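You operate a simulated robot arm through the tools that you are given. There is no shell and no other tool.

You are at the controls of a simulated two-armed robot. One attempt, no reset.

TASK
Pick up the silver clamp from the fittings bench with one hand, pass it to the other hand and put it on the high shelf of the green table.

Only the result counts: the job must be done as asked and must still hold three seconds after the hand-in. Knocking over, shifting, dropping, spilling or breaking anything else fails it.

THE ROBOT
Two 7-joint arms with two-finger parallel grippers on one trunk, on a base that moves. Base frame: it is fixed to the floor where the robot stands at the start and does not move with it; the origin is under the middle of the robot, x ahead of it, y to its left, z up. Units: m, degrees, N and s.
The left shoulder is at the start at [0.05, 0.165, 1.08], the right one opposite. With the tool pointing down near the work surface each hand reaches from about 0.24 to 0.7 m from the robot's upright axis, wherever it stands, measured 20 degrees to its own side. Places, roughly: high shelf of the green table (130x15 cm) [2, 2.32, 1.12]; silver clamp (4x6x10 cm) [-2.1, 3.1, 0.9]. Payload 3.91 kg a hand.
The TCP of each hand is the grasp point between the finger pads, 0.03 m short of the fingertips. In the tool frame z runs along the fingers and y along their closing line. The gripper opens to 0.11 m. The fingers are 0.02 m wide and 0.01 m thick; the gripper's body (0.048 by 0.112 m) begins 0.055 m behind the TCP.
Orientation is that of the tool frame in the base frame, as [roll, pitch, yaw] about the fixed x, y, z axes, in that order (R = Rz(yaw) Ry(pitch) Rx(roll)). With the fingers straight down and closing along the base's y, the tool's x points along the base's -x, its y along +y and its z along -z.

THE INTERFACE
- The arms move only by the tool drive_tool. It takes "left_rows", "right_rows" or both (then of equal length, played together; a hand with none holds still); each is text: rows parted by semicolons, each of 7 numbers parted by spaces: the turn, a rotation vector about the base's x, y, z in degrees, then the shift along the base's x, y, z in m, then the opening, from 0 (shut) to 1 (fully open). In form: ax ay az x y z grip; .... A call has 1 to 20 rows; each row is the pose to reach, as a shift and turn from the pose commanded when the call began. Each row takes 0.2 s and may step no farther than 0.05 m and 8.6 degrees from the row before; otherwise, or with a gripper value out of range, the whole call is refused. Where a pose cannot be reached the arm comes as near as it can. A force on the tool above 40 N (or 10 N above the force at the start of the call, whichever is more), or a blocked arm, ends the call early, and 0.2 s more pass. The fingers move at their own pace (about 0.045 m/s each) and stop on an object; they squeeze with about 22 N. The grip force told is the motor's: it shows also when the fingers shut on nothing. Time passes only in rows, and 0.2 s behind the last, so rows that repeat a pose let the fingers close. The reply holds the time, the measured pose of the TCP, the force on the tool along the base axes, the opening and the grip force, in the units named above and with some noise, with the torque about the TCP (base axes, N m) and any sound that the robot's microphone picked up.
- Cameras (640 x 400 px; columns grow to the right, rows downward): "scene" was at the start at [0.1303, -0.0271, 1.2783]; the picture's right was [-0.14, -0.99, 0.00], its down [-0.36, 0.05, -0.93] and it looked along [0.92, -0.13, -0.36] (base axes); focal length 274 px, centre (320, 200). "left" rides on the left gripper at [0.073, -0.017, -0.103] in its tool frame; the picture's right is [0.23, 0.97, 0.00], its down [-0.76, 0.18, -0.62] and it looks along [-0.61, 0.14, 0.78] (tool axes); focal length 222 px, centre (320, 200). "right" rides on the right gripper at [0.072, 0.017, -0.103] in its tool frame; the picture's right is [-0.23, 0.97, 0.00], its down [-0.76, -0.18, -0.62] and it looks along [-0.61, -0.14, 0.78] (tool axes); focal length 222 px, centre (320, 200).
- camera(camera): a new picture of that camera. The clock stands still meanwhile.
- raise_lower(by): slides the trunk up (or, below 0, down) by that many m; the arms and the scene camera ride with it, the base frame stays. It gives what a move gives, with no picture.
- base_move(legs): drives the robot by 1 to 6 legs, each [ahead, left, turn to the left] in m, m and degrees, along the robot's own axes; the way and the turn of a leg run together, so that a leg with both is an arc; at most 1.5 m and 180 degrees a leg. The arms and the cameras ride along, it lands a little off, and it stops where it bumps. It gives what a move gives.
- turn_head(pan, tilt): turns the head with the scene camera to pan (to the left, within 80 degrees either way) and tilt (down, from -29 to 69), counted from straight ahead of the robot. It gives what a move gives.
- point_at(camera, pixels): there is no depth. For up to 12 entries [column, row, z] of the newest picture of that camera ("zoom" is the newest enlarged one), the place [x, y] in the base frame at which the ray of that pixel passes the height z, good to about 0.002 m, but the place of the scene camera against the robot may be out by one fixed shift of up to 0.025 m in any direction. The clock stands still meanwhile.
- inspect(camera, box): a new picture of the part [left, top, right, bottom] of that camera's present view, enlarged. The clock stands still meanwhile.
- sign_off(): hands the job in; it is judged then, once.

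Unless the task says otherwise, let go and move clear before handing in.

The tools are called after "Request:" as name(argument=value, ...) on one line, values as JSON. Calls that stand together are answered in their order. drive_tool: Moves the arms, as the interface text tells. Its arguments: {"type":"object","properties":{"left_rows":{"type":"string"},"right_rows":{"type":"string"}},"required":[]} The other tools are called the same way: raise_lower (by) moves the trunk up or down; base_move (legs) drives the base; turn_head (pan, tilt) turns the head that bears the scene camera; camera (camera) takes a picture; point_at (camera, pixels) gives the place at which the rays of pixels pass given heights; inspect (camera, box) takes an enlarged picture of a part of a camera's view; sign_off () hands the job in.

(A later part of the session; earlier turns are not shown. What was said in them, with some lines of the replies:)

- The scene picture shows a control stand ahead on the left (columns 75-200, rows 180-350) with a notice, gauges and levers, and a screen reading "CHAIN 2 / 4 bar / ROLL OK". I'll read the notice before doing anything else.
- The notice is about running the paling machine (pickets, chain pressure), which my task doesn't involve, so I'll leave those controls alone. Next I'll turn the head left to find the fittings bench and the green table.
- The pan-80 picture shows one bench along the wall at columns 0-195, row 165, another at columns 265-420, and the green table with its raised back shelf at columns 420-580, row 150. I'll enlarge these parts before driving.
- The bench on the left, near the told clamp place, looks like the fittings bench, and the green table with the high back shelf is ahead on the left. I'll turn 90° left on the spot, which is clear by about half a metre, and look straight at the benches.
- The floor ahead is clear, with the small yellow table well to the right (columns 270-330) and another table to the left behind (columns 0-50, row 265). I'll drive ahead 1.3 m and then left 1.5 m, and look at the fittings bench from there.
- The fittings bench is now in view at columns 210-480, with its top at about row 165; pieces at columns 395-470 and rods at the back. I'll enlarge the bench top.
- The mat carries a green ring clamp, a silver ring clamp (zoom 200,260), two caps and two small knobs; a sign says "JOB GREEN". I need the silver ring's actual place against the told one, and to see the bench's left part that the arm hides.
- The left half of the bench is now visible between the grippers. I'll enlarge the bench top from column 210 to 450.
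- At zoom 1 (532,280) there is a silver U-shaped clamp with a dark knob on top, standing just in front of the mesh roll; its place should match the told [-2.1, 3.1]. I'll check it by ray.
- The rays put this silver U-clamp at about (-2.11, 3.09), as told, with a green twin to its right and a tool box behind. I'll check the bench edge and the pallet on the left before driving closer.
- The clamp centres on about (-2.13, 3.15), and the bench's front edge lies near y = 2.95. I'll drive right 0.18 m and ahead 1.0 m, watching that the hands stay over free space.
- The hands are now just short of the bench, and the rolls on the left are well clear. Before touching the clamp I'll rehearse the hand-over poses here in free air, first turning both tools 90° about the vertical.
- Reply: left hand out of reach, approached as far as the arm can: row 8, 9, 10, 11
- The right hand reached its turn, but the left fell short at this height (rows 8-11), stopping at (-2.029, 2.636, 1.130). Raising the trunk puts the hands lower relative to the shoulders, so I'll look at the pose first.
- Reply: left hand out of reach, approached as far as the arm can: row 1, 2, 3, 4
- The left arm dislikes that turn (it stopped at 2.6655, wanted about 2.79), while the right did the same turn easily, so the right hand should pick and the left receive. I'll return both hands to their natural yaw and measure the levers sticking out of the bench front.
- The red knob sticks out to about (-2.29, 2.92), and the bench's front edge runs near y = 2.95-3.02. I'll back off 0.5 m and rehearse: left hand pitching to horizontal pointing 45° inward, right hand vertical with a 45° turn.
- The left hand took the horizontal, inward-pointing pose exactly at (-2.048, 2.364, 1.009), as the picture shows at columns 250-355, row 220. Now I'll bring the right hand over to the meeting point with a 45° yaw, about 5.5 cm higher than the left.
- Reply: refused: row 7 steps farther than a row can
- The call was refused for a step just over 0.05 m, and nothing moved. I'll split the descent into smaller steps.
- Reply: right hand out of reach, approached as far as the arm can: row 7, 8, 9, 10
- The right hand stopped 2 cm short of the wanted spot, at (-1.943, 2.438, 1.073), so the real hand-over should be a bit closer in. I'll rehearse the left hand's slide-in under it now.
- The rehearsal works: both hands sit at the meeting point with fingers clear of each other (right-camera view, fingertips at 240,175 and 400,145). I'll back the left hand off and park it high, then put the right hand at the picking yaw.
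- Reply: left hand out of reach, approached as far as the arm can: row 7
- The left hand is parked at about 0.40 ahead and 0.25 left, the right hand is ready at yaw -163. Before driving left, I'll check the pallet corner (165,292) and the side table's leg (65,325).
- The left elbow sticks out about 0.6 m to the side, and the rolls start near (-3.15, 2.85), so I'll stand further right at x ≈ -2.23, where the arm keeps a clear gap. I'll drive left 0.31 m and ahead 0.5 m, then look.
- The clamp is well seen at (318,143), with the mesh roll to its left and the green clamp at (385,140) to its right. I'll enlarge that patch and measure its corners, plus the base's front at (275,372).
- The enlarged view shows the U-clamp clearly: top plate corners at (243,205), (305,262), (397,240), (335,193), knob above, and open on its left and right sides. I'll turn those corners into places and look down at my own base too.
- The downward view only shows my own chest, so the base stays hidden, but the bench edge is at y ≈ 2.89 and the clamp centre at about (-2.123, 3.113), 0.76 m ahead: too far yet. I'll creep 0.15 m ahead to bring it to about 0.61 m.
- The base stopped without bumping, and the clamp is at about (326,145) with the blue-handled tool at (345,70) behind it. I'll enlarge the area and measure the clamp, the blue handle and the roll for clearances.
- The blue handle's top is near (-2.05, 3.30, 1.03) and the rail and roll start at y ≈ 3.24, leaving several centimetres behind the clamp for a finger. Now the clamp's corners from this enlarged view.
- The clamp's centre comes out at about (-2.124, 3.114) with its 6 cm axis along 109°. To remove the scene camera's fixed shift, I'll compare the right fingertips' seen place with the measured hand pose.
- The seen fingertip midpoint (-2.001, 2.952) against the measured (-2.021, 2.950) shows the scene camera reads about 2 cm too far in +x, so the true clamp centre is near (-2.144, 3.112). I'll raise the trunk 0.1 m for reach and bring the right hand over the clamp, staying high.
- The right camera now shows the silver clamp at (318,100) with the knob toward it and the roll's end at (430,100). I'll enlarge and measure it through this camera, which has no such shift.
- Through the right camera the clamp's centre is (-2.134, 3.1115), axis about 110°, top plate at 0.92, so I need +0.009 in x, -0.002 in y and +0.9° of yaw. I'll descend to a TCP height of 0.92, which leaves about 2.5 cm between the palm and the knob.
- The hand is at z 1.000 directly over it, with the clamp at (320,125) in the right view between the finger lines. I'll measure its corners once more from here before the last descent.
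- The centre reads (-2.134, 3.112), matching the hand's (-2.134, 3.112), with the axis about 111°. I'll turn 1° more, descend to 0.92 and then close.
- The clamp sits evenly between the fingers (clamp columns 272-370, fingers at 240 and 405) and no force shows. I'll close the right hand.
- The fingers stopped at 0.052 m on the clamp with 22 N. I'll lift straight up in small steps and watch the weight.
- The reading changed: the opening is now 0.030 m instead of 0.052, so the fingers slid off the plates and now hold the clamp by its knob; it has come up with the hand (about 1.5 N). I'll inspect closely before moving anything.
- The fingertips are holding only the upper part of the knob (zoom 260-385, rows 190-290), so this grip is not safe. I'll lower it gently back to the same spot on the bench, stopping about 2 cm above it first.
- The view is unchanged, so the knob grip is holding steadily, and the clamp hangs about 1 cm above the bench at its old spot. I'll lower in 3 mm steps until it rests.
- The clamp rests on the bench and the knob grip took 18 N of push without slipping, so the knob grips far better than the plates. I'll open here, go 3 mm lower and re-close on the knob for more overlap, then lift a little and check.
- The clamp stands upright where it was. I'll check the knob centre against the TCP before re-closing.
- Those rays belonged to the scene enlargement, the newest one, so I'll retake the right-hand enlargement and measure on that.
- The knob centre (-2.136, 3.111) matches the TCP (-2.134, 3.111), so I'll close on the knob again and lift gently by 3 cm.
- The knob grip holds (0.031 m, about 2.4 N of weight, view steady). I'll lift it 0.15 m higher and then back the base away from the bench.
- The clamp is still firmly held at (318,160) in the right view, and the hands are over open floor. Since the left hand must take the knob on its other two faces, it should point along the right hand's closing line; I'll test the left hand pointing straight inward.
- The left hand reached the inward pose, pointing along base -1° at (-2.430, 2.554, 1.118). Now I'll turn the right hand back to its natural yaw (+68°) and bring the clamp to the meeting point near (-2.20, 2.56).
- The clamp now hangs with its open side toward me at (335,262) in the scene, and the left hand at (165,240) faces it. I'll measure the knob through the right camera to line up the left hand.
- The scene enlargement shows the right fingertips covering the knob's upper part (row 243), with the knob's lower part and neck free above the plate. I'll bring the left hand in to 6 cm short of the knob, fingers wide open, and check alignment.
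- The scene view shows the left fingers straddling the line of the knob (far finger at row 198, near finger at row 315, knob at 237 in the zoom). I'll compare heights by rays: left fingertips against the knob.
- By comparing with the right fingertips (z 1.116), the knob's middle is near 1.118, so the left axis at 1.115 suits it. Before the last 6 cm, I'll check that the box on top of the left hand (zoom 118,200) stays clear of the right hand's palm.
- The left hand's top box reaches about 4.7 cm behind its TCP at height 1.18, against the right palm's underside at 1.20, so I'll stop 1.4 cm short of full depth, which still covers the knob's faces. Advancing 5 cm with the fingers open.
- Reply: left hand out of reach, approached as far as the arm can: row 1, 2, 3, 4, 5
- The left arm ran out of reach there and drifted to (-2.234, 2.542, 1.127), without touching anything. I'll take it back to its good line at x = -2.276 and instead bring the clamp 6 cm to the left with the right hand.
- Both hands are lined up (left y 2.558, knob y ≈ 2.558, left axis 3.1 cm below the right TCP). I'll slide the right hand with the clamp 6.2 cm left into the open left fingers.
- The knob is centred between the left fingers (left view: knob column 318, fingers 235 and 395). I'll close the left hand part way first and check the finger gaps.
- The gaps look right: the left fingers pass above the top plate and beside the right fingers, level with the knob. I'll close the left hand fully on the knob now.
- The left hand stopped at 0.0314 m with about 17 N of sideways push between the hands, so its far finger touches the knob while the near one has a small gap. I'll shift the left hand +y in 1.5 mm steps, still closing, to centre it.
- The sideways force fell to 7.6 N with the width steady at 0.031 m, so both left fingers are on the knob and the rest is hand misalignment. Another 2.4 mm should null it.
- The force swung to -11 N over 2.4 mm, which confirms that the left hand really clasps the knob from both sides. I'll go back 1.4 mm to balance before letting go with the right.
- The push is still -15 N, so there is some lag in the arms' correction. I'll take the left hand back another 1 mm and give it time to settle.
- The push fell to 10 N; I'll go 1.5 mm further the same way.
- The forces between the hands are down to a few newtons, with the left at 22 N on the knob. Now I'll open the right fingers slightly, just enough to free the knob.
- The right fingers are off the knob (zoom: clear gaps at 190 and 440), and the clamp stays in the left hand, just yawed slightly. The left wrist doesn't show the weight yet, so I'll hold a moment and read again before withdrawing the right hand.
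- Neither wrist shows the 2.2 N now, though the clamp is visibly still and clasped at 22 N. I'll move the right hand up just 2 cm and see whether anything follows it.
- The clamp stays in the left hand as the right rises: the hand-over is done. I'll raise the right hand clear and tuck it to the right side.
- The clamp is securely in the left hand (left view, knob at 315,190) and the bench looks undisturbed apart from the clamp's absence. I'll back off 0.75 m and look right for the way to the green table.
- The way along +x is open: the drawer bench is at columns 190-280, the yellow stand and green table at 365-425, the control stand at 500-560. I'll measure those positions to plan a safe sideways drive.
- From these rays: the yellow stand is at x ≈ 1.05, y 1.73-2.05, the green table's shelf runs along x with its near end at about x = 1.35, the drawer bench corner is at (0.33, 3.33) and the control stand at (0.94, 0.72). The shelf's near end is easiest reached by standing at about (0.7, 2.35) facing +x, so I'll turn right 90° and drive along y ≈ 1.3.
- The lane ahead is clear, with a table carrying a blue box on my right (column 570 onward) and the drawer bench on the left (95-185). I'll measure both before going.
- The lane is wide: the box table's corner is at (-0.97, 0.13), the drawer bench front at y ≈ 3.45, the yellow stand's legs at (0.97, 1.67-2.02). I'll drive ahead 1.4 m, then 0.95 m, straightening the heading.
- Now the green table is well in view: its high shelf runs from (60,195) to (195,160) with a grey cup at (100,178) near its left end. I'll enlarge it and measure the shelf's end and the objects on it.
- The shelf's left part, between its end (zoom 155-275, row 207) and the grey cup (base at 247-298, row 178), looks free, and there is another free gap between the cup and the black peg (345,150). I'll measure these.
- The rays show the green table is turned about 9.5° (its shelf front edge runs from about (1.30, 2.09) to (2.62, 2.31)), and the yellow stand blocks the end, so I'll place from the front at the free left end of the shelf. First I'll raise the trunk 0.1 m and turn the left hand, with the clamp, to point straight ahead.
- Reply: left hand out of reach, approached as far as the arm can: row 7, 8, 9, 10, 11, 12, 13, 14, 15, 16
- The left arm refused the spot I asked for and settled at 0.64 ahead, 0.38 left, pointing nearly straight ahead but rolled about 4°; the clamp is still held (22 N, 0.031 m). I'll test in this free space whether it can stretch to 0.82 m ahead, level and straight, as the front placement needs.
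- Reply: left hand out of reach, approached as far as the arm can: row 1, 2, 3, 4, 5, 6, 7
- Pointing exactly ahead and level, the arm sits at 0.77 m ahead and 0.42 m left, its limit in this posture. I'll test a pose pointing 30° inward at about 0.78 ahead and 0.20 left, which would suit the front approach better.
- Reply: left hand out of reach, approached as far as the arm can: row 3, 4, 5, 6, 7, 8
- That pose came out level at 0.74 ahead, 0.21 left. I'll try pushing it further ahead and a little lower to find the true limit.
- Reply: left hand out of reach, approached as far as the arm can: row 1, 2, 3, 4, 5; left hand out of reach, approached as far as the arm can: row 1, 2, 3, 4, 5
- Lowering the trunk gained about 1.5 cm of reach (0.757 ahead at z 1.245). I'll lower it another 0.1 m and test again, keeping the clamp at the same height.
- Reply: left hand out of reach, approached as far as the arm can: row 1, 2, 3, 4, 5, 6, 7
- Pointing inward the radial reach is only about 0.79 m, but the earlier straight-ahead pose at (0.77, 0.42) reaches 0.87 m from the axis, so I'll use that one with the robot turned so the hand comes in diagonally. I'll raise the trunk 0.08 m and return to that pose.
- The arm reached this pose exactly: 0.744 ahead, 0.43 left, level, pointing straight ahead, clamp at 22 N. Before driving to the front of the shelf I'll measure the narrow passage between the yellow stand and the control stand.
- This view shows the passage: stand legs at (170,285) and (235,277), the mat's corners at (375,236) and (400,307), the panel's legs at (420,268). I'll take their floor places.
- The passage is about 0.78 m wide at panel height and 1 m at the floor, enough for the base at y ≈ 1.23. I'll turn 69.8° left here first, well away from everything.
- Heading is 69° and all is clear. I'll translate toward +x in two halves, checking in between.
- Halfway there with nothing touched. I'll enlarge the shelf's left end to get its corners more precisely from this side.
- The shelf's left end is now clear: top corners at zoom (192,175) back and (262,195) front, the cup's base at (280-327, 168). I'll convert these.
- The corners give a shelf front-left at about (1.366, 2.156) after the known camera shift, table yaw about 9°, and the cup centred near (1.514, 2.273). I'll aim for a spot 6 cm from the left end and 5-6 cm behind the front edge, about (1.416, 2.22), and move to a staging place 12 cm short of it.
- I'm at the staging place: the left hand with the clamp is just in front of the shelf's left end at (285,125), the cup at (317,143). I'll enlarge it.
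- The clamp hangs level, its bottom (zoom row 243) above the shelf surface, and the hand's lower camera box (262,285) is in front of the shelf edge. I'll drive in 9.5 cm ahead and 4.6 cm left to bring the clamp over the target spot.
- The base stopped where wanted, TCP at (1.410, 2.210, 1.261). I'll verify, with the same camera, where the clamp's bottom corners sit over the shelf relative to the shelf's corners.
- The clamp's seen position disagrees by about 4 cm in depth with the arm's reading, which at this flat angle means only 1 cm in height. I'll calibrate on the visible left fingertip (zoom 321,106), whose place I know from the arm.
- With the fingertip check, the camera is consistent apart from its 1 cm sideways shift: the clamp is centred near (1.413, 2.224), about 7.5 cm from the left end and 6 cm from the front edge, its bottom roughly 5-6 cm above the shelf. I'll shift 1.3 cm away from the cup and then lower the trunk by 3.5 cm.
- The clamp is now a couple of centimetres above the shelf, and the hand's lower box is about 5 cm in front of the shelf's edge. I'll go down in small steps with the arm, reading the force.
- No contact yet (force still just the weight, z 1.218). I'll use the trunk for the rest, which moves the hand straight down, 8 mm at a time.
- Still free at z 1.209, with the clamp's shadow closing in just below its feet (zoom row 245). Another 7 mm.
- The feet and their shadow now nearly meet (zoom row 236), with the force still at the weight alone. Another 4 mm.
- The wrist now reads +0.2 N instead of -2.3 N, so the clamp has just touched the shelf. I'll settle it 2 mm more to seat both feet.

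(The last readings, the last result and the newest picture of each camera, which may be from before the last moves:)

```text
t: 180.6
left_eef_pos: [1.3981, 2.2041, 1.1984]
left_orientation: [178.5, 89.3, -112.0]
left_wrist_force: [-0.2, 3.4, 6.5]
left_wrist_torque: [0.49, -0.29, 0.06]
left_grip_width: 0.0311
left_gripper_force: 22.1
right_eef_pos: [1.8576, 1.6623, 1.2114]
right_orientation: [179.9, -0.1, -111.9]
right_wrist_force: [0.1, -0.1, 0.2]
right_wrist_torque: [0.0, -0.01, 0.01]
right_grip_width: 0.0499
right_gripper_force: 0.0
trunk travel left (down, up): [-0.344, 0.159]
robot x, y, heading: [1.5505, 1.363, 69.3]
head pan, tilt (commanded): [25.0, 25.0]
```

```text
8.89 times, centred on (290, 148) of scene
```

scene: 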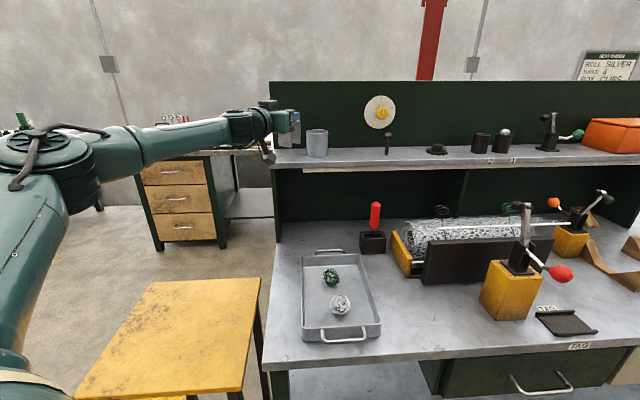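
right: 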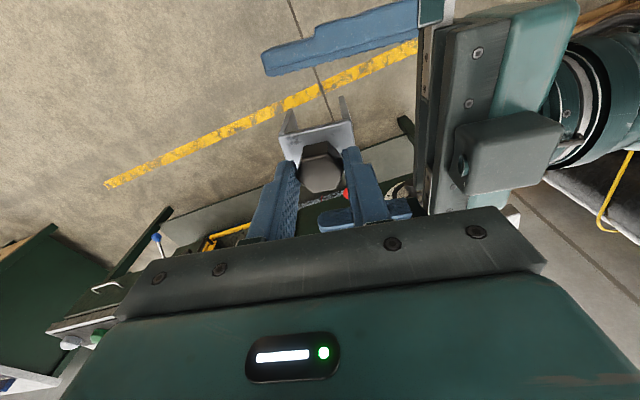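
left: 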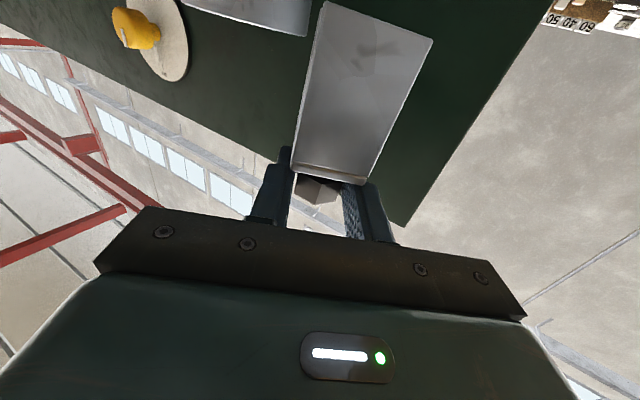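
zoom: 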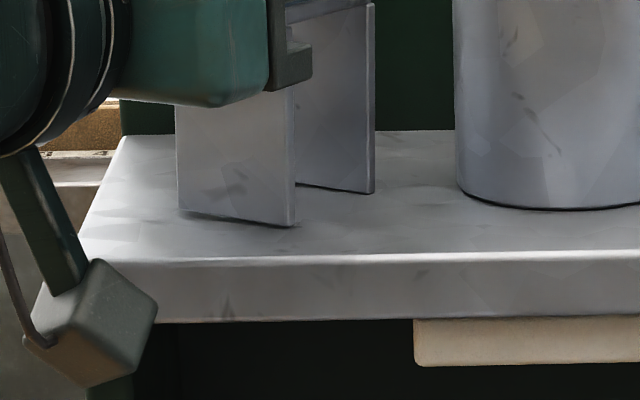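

The clamp bears on the shelf with about 9 N, a touch more at one corner. I'll ease up 1 mm so nothing springs when I let go, then open the left fingers slightly.

Request:
raise_lower(by=0.001)

Request:
drive_tool(left_rows="0 0 0 0 0 0 0.3; 0 0 0 0 0 0 0.36; 0 0 0 0 0 0 0.42; 0 0 0 0 0 0 0.42; 0 0 0 0 0 0 0.42")

Request:
inspect(camera="scene", box=[255, 100, 335, 175])

Request:
inspect(camera="left", box=[180, 0, 460, 240])

```text
t: 181.1
left_eef_pos: [1.3975, 2.2037, 1.1984]
left_orientation: [176.3, 89.2, -113.9]
left_wrist_force: [-0.8, 2.5, 7.7]
left_wrist_torque: [0.58, -0.27, 0.13]
left_grip_width: 0.0311
left_gripper_force: 21.9
right_eef_pos: [1.857, 1.6611, 1.2131]
right_orientation: [180.0, 0.1, -111.8]
right_wrist_force: [-0.6, -0.3, 1.0]
right_wrist_torque: [0.02, -0.02, 0.0]
right_grip_width: 0.0493
right_gripper_force: 0.1
trunk travel left (down, up): [-0.345, 0.158]
robot x, y, heading: [1.551, 1.3624, 69.2]
head pan, tilt (commanded): [25.0, 25.0]
```

```text
t: 182.3
left_eef_pos: [1.3977, 2.2045, 1.1982]
left_orientation: [177.2, 89.2, -113.1]
left_wrist_force: [0.0, 0.1, -0.1]
left_wrist_torque: [-0.01, 0.01, -0.01]
left_grip_width: 0.0463
left_gripper_force: 0.1
right_eef_pos: [1.8575, 1.6624, 1.2112]
right_orientation: [-180.0, -0.1, -111.8]
right_wrist_force: [-0.2, 0.1, -1.1]
right_wrist_torque: [-0.02, 0.02, -0.02]
right_grip_width: 0.0493
right_gripper_force: 0.0
trunk travel left (down, up): [-0.345, 0.158]
robot x, y, heading: [1.5502, 1.3582, 69.2]
head pan, tilt (commanded): [25.0, 25.0]
```

```text
5.33 times, centred on (295, 138) of scene
```

zoom: 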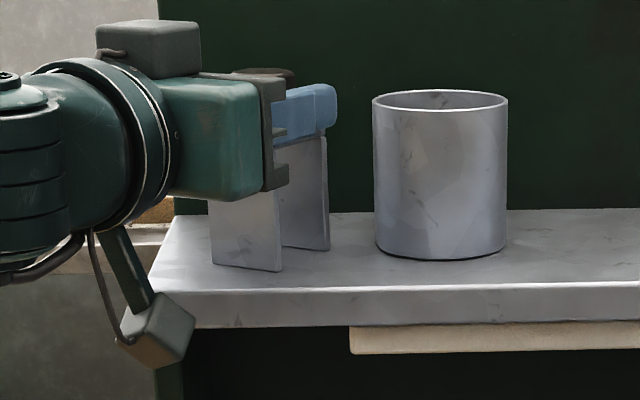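

```text
1.67 times, centred on (320, 120) of left
```

zoom: 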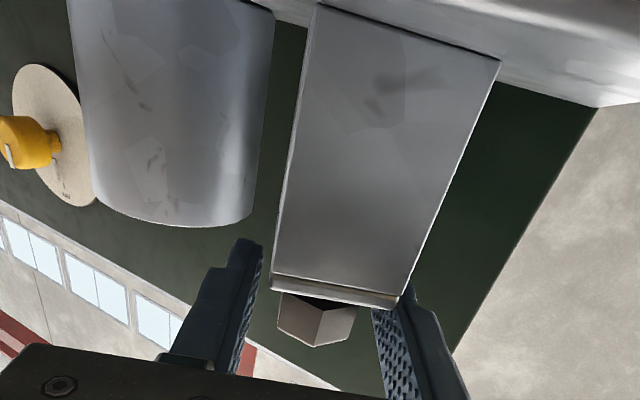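

The clamp stands on the shelf by itself: the left wrist reads zero and the fingers are off the knob on both sides (left view, gaps at 262 and 373). I'll open a little wider and draw the hand straight back along its pointing line, 1 cm at a time.

Request:
drive_tool(left_rows="0 0 0 0 0 0 0.5; 0 0 0 -0.0008 0.0003 0.001 0.5; 0 0 0 -0.0035 -0.0066 0.001 0.5; 0 0 0 -0.007 -0.016 0.001 0.5")

Request:
inspect(camera="left", box=[180, 0, 460, 240])

Request:
inspect(camera="scene", box=[255, 100, 335, 175])

```text
t: 183.3
left_eef_pos: [1.3909, 2.1879, 1.1983]
left_orientation: [177.1, 89.0, -113.1]
left_wrist_force: [0.7, 0.4, 0.9]
left_wrist_torque: [0.07, -0.01, -0.02]
left_grip_width: 0.0549
left_gripper_force: 0.1
right_eef_pos: [1.8571, 1.6624, 1.2132]
right_orientation: [179.9, 0.0, -111.8]
right_wrist_force: [0.6, 0.0, 0.8]
right_wrist_torque: [0.0, 0.0, -0.01]
right_grip_width: 0.0496
right_gripper_force: 0.2
trunk travel left (down, up): [-0.345, 0.158]
robot x, y, heading: [1.5497, 1.3562, 69.2]
head pan, tilt (commanded): [25.0, 25.0]
```

```text
1.67 times, centred on (320, 120) of left
```

zoom: 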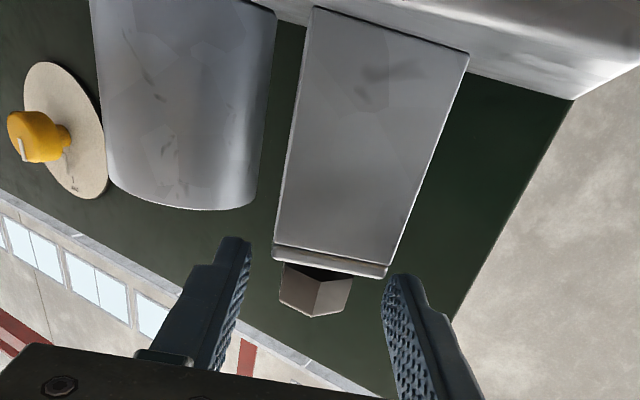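

```text
5.33 times, centred on (295, 138) of scene
```

zoom: 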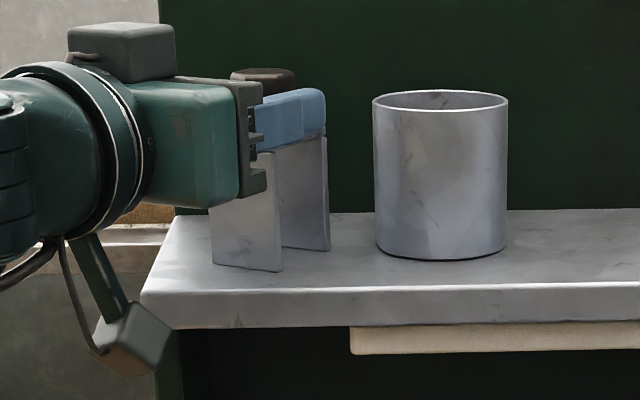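

The hand moved back 1.8 cm and the clamp didn't stir (its feet still at 213-330, row 270 in the zoom). I'll continue straight back another 7 cm.

Request:
drive_tool(left_rows="0 0 0 -0.0042 -0.0113 0 0.5; 0 0 0 -0.0087 -0.0235 0 0.5; 0 0 0 -0.014 -0.0375 0 0.5; 0 0 0 -0.019 -0.0516 0 0.5; 0 0 0 -0.0243 -0.0657 0 0.5")

Request:
inspect(camera="scene", box=[245, 95, 335, 180])

Request:
camera(camera="left")

```text
t: 184.5
left_eef_pos: [1.3664, 2.1233, 1.1995]
left_orientation: [177.1, 89.1, -113.1]
left_wrist_force: [-1.2, 0.3, -0.5]
left_wrist_torque: [0.04, 0.03, -0.01]
left_grip_width: 0.0547
left_gripper_force: 0.0
right_eef_pos: [1.8578, 1.6616, 1.2116]
right_orientation: [-180.0, 0.1, -111.8]
right_wrist_force: [-0.3, 0.6, -0.8]
right_wrist_torque: [0.0, 0.0, -0.01]
right_grip_width: 0.0495
right_gripper_force: 0.1
trunk travel left (down, up): [-0.345, 0.158]
robot x, y, heading: [1.5473, 1.3598, 69.3]
head pan, tilt (commanded): [25.0, 25.0]
```

```text
4.71 times, centred on (290, 138) of scene
```

zoom: 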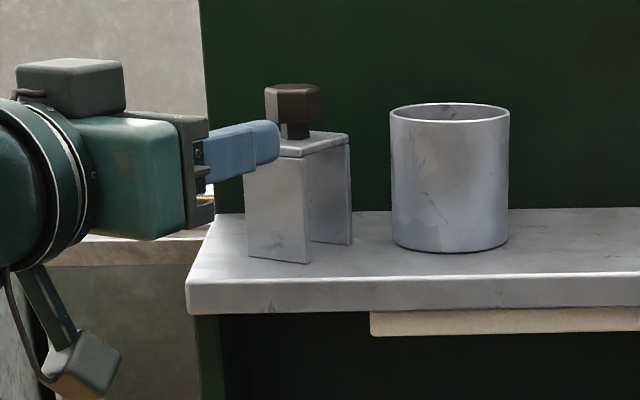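

```text
taken
```

left: 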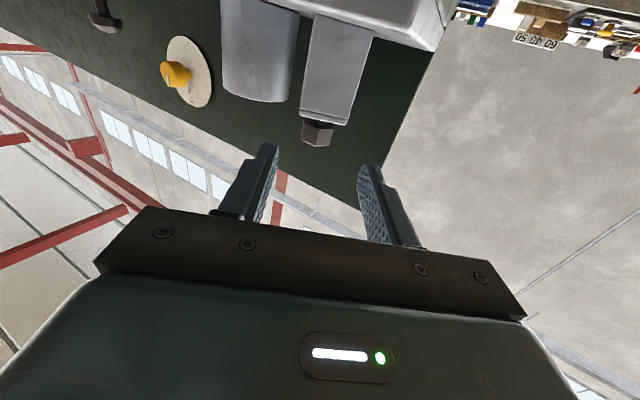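

The clamp stands upright and alone on the shelf (zoom 245-350, rows 85-265), clear of the cup, and the hand is free of it. I'll back the whole robot 0.15 m away and take a last look.

Request:
base_move(legs=[[-0.15, 0, 0]])

Request:
camera(camera="scene")

Request:
inspect(camera="scene", box=[240, 90, 400, 200])

```text
t: 185.9
left_eef_pos: [1.3145, 1.982, 1.1991]
left_orientation: [176.5, 89.1, -113.8]
left_wrist_force: [-0.7, -0.3, 0.4]
left_wrist_torque: [-0.04, 0.01, 0.04]
left_grip_width: 0.055
left_gripper_force: 0.0
right_eef_pos: [1.8037, 1.5211, 1.2121]
right_orientation: [-180.0, 0.0, -111.9]
right_wrist_force: [0.0, 0.8, 0.5]
right_wrist_torque: [0.04, 0.0, -0.02]
right_grip_width: 0.0492
right_gripper_force: 0.1
trunk travel left (down, up): [-0.345, 0.158]
robot x, y, heading: [1.4938, 1.2226, 69.4]
head pan, tilt (commanded): [25.0, 25.0]
```

```text
taken
```

scene: 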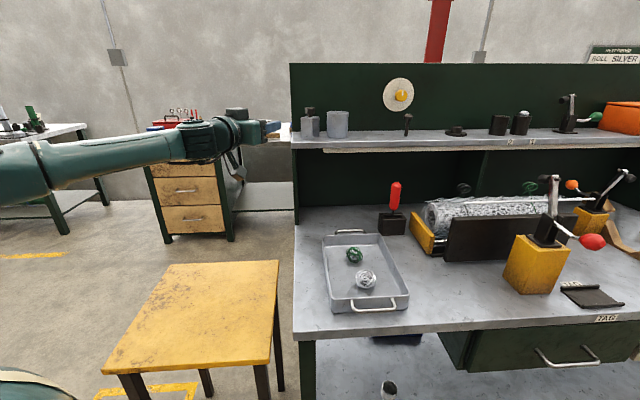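

```text
3.64 times, centred on (320, 145) of scene
```

zoom: 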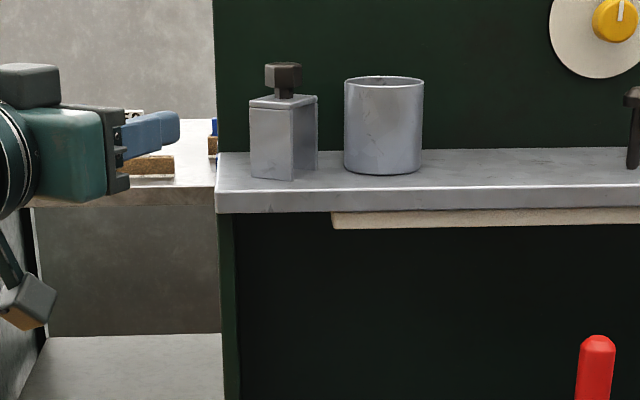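

The silver clamp stands upright on the high shelf (zoom 250-318, rows 65-180). It is well inside the edges and clear of the cup, and both hands are empty and away from it. Nothing else looks moved, so I'm handing in the job.

Request:
sign_off()

```text
The job is handed in.
```

The silver clamp is on the high shelf of the green table, and I have handed the job in. It stands upright near the shelf's left end, about 6 cm from that end and 6 cm behind the front edge. It is clear of the grey cup.

- **Pick-up:** The right hand took it from the fittings bench. My first grip on the clamp's side plates slipped during the lift, and the fingers caught on the knob. I set it back down in the same spot and lifted it again by the knob, and that grip held.
- **Pass:** The left hand took the knob from the side while the right still held it. Then the right hand let go.
- **Placing:** The left hand set it down from the front of the table, let go and drew back. I then backed the robot 0.15 m away.

In the last picture nothing on the green table looked moved, and when I left the fittings bench it looked unchanged apart from the missing clamp. I did not touch the control stand.
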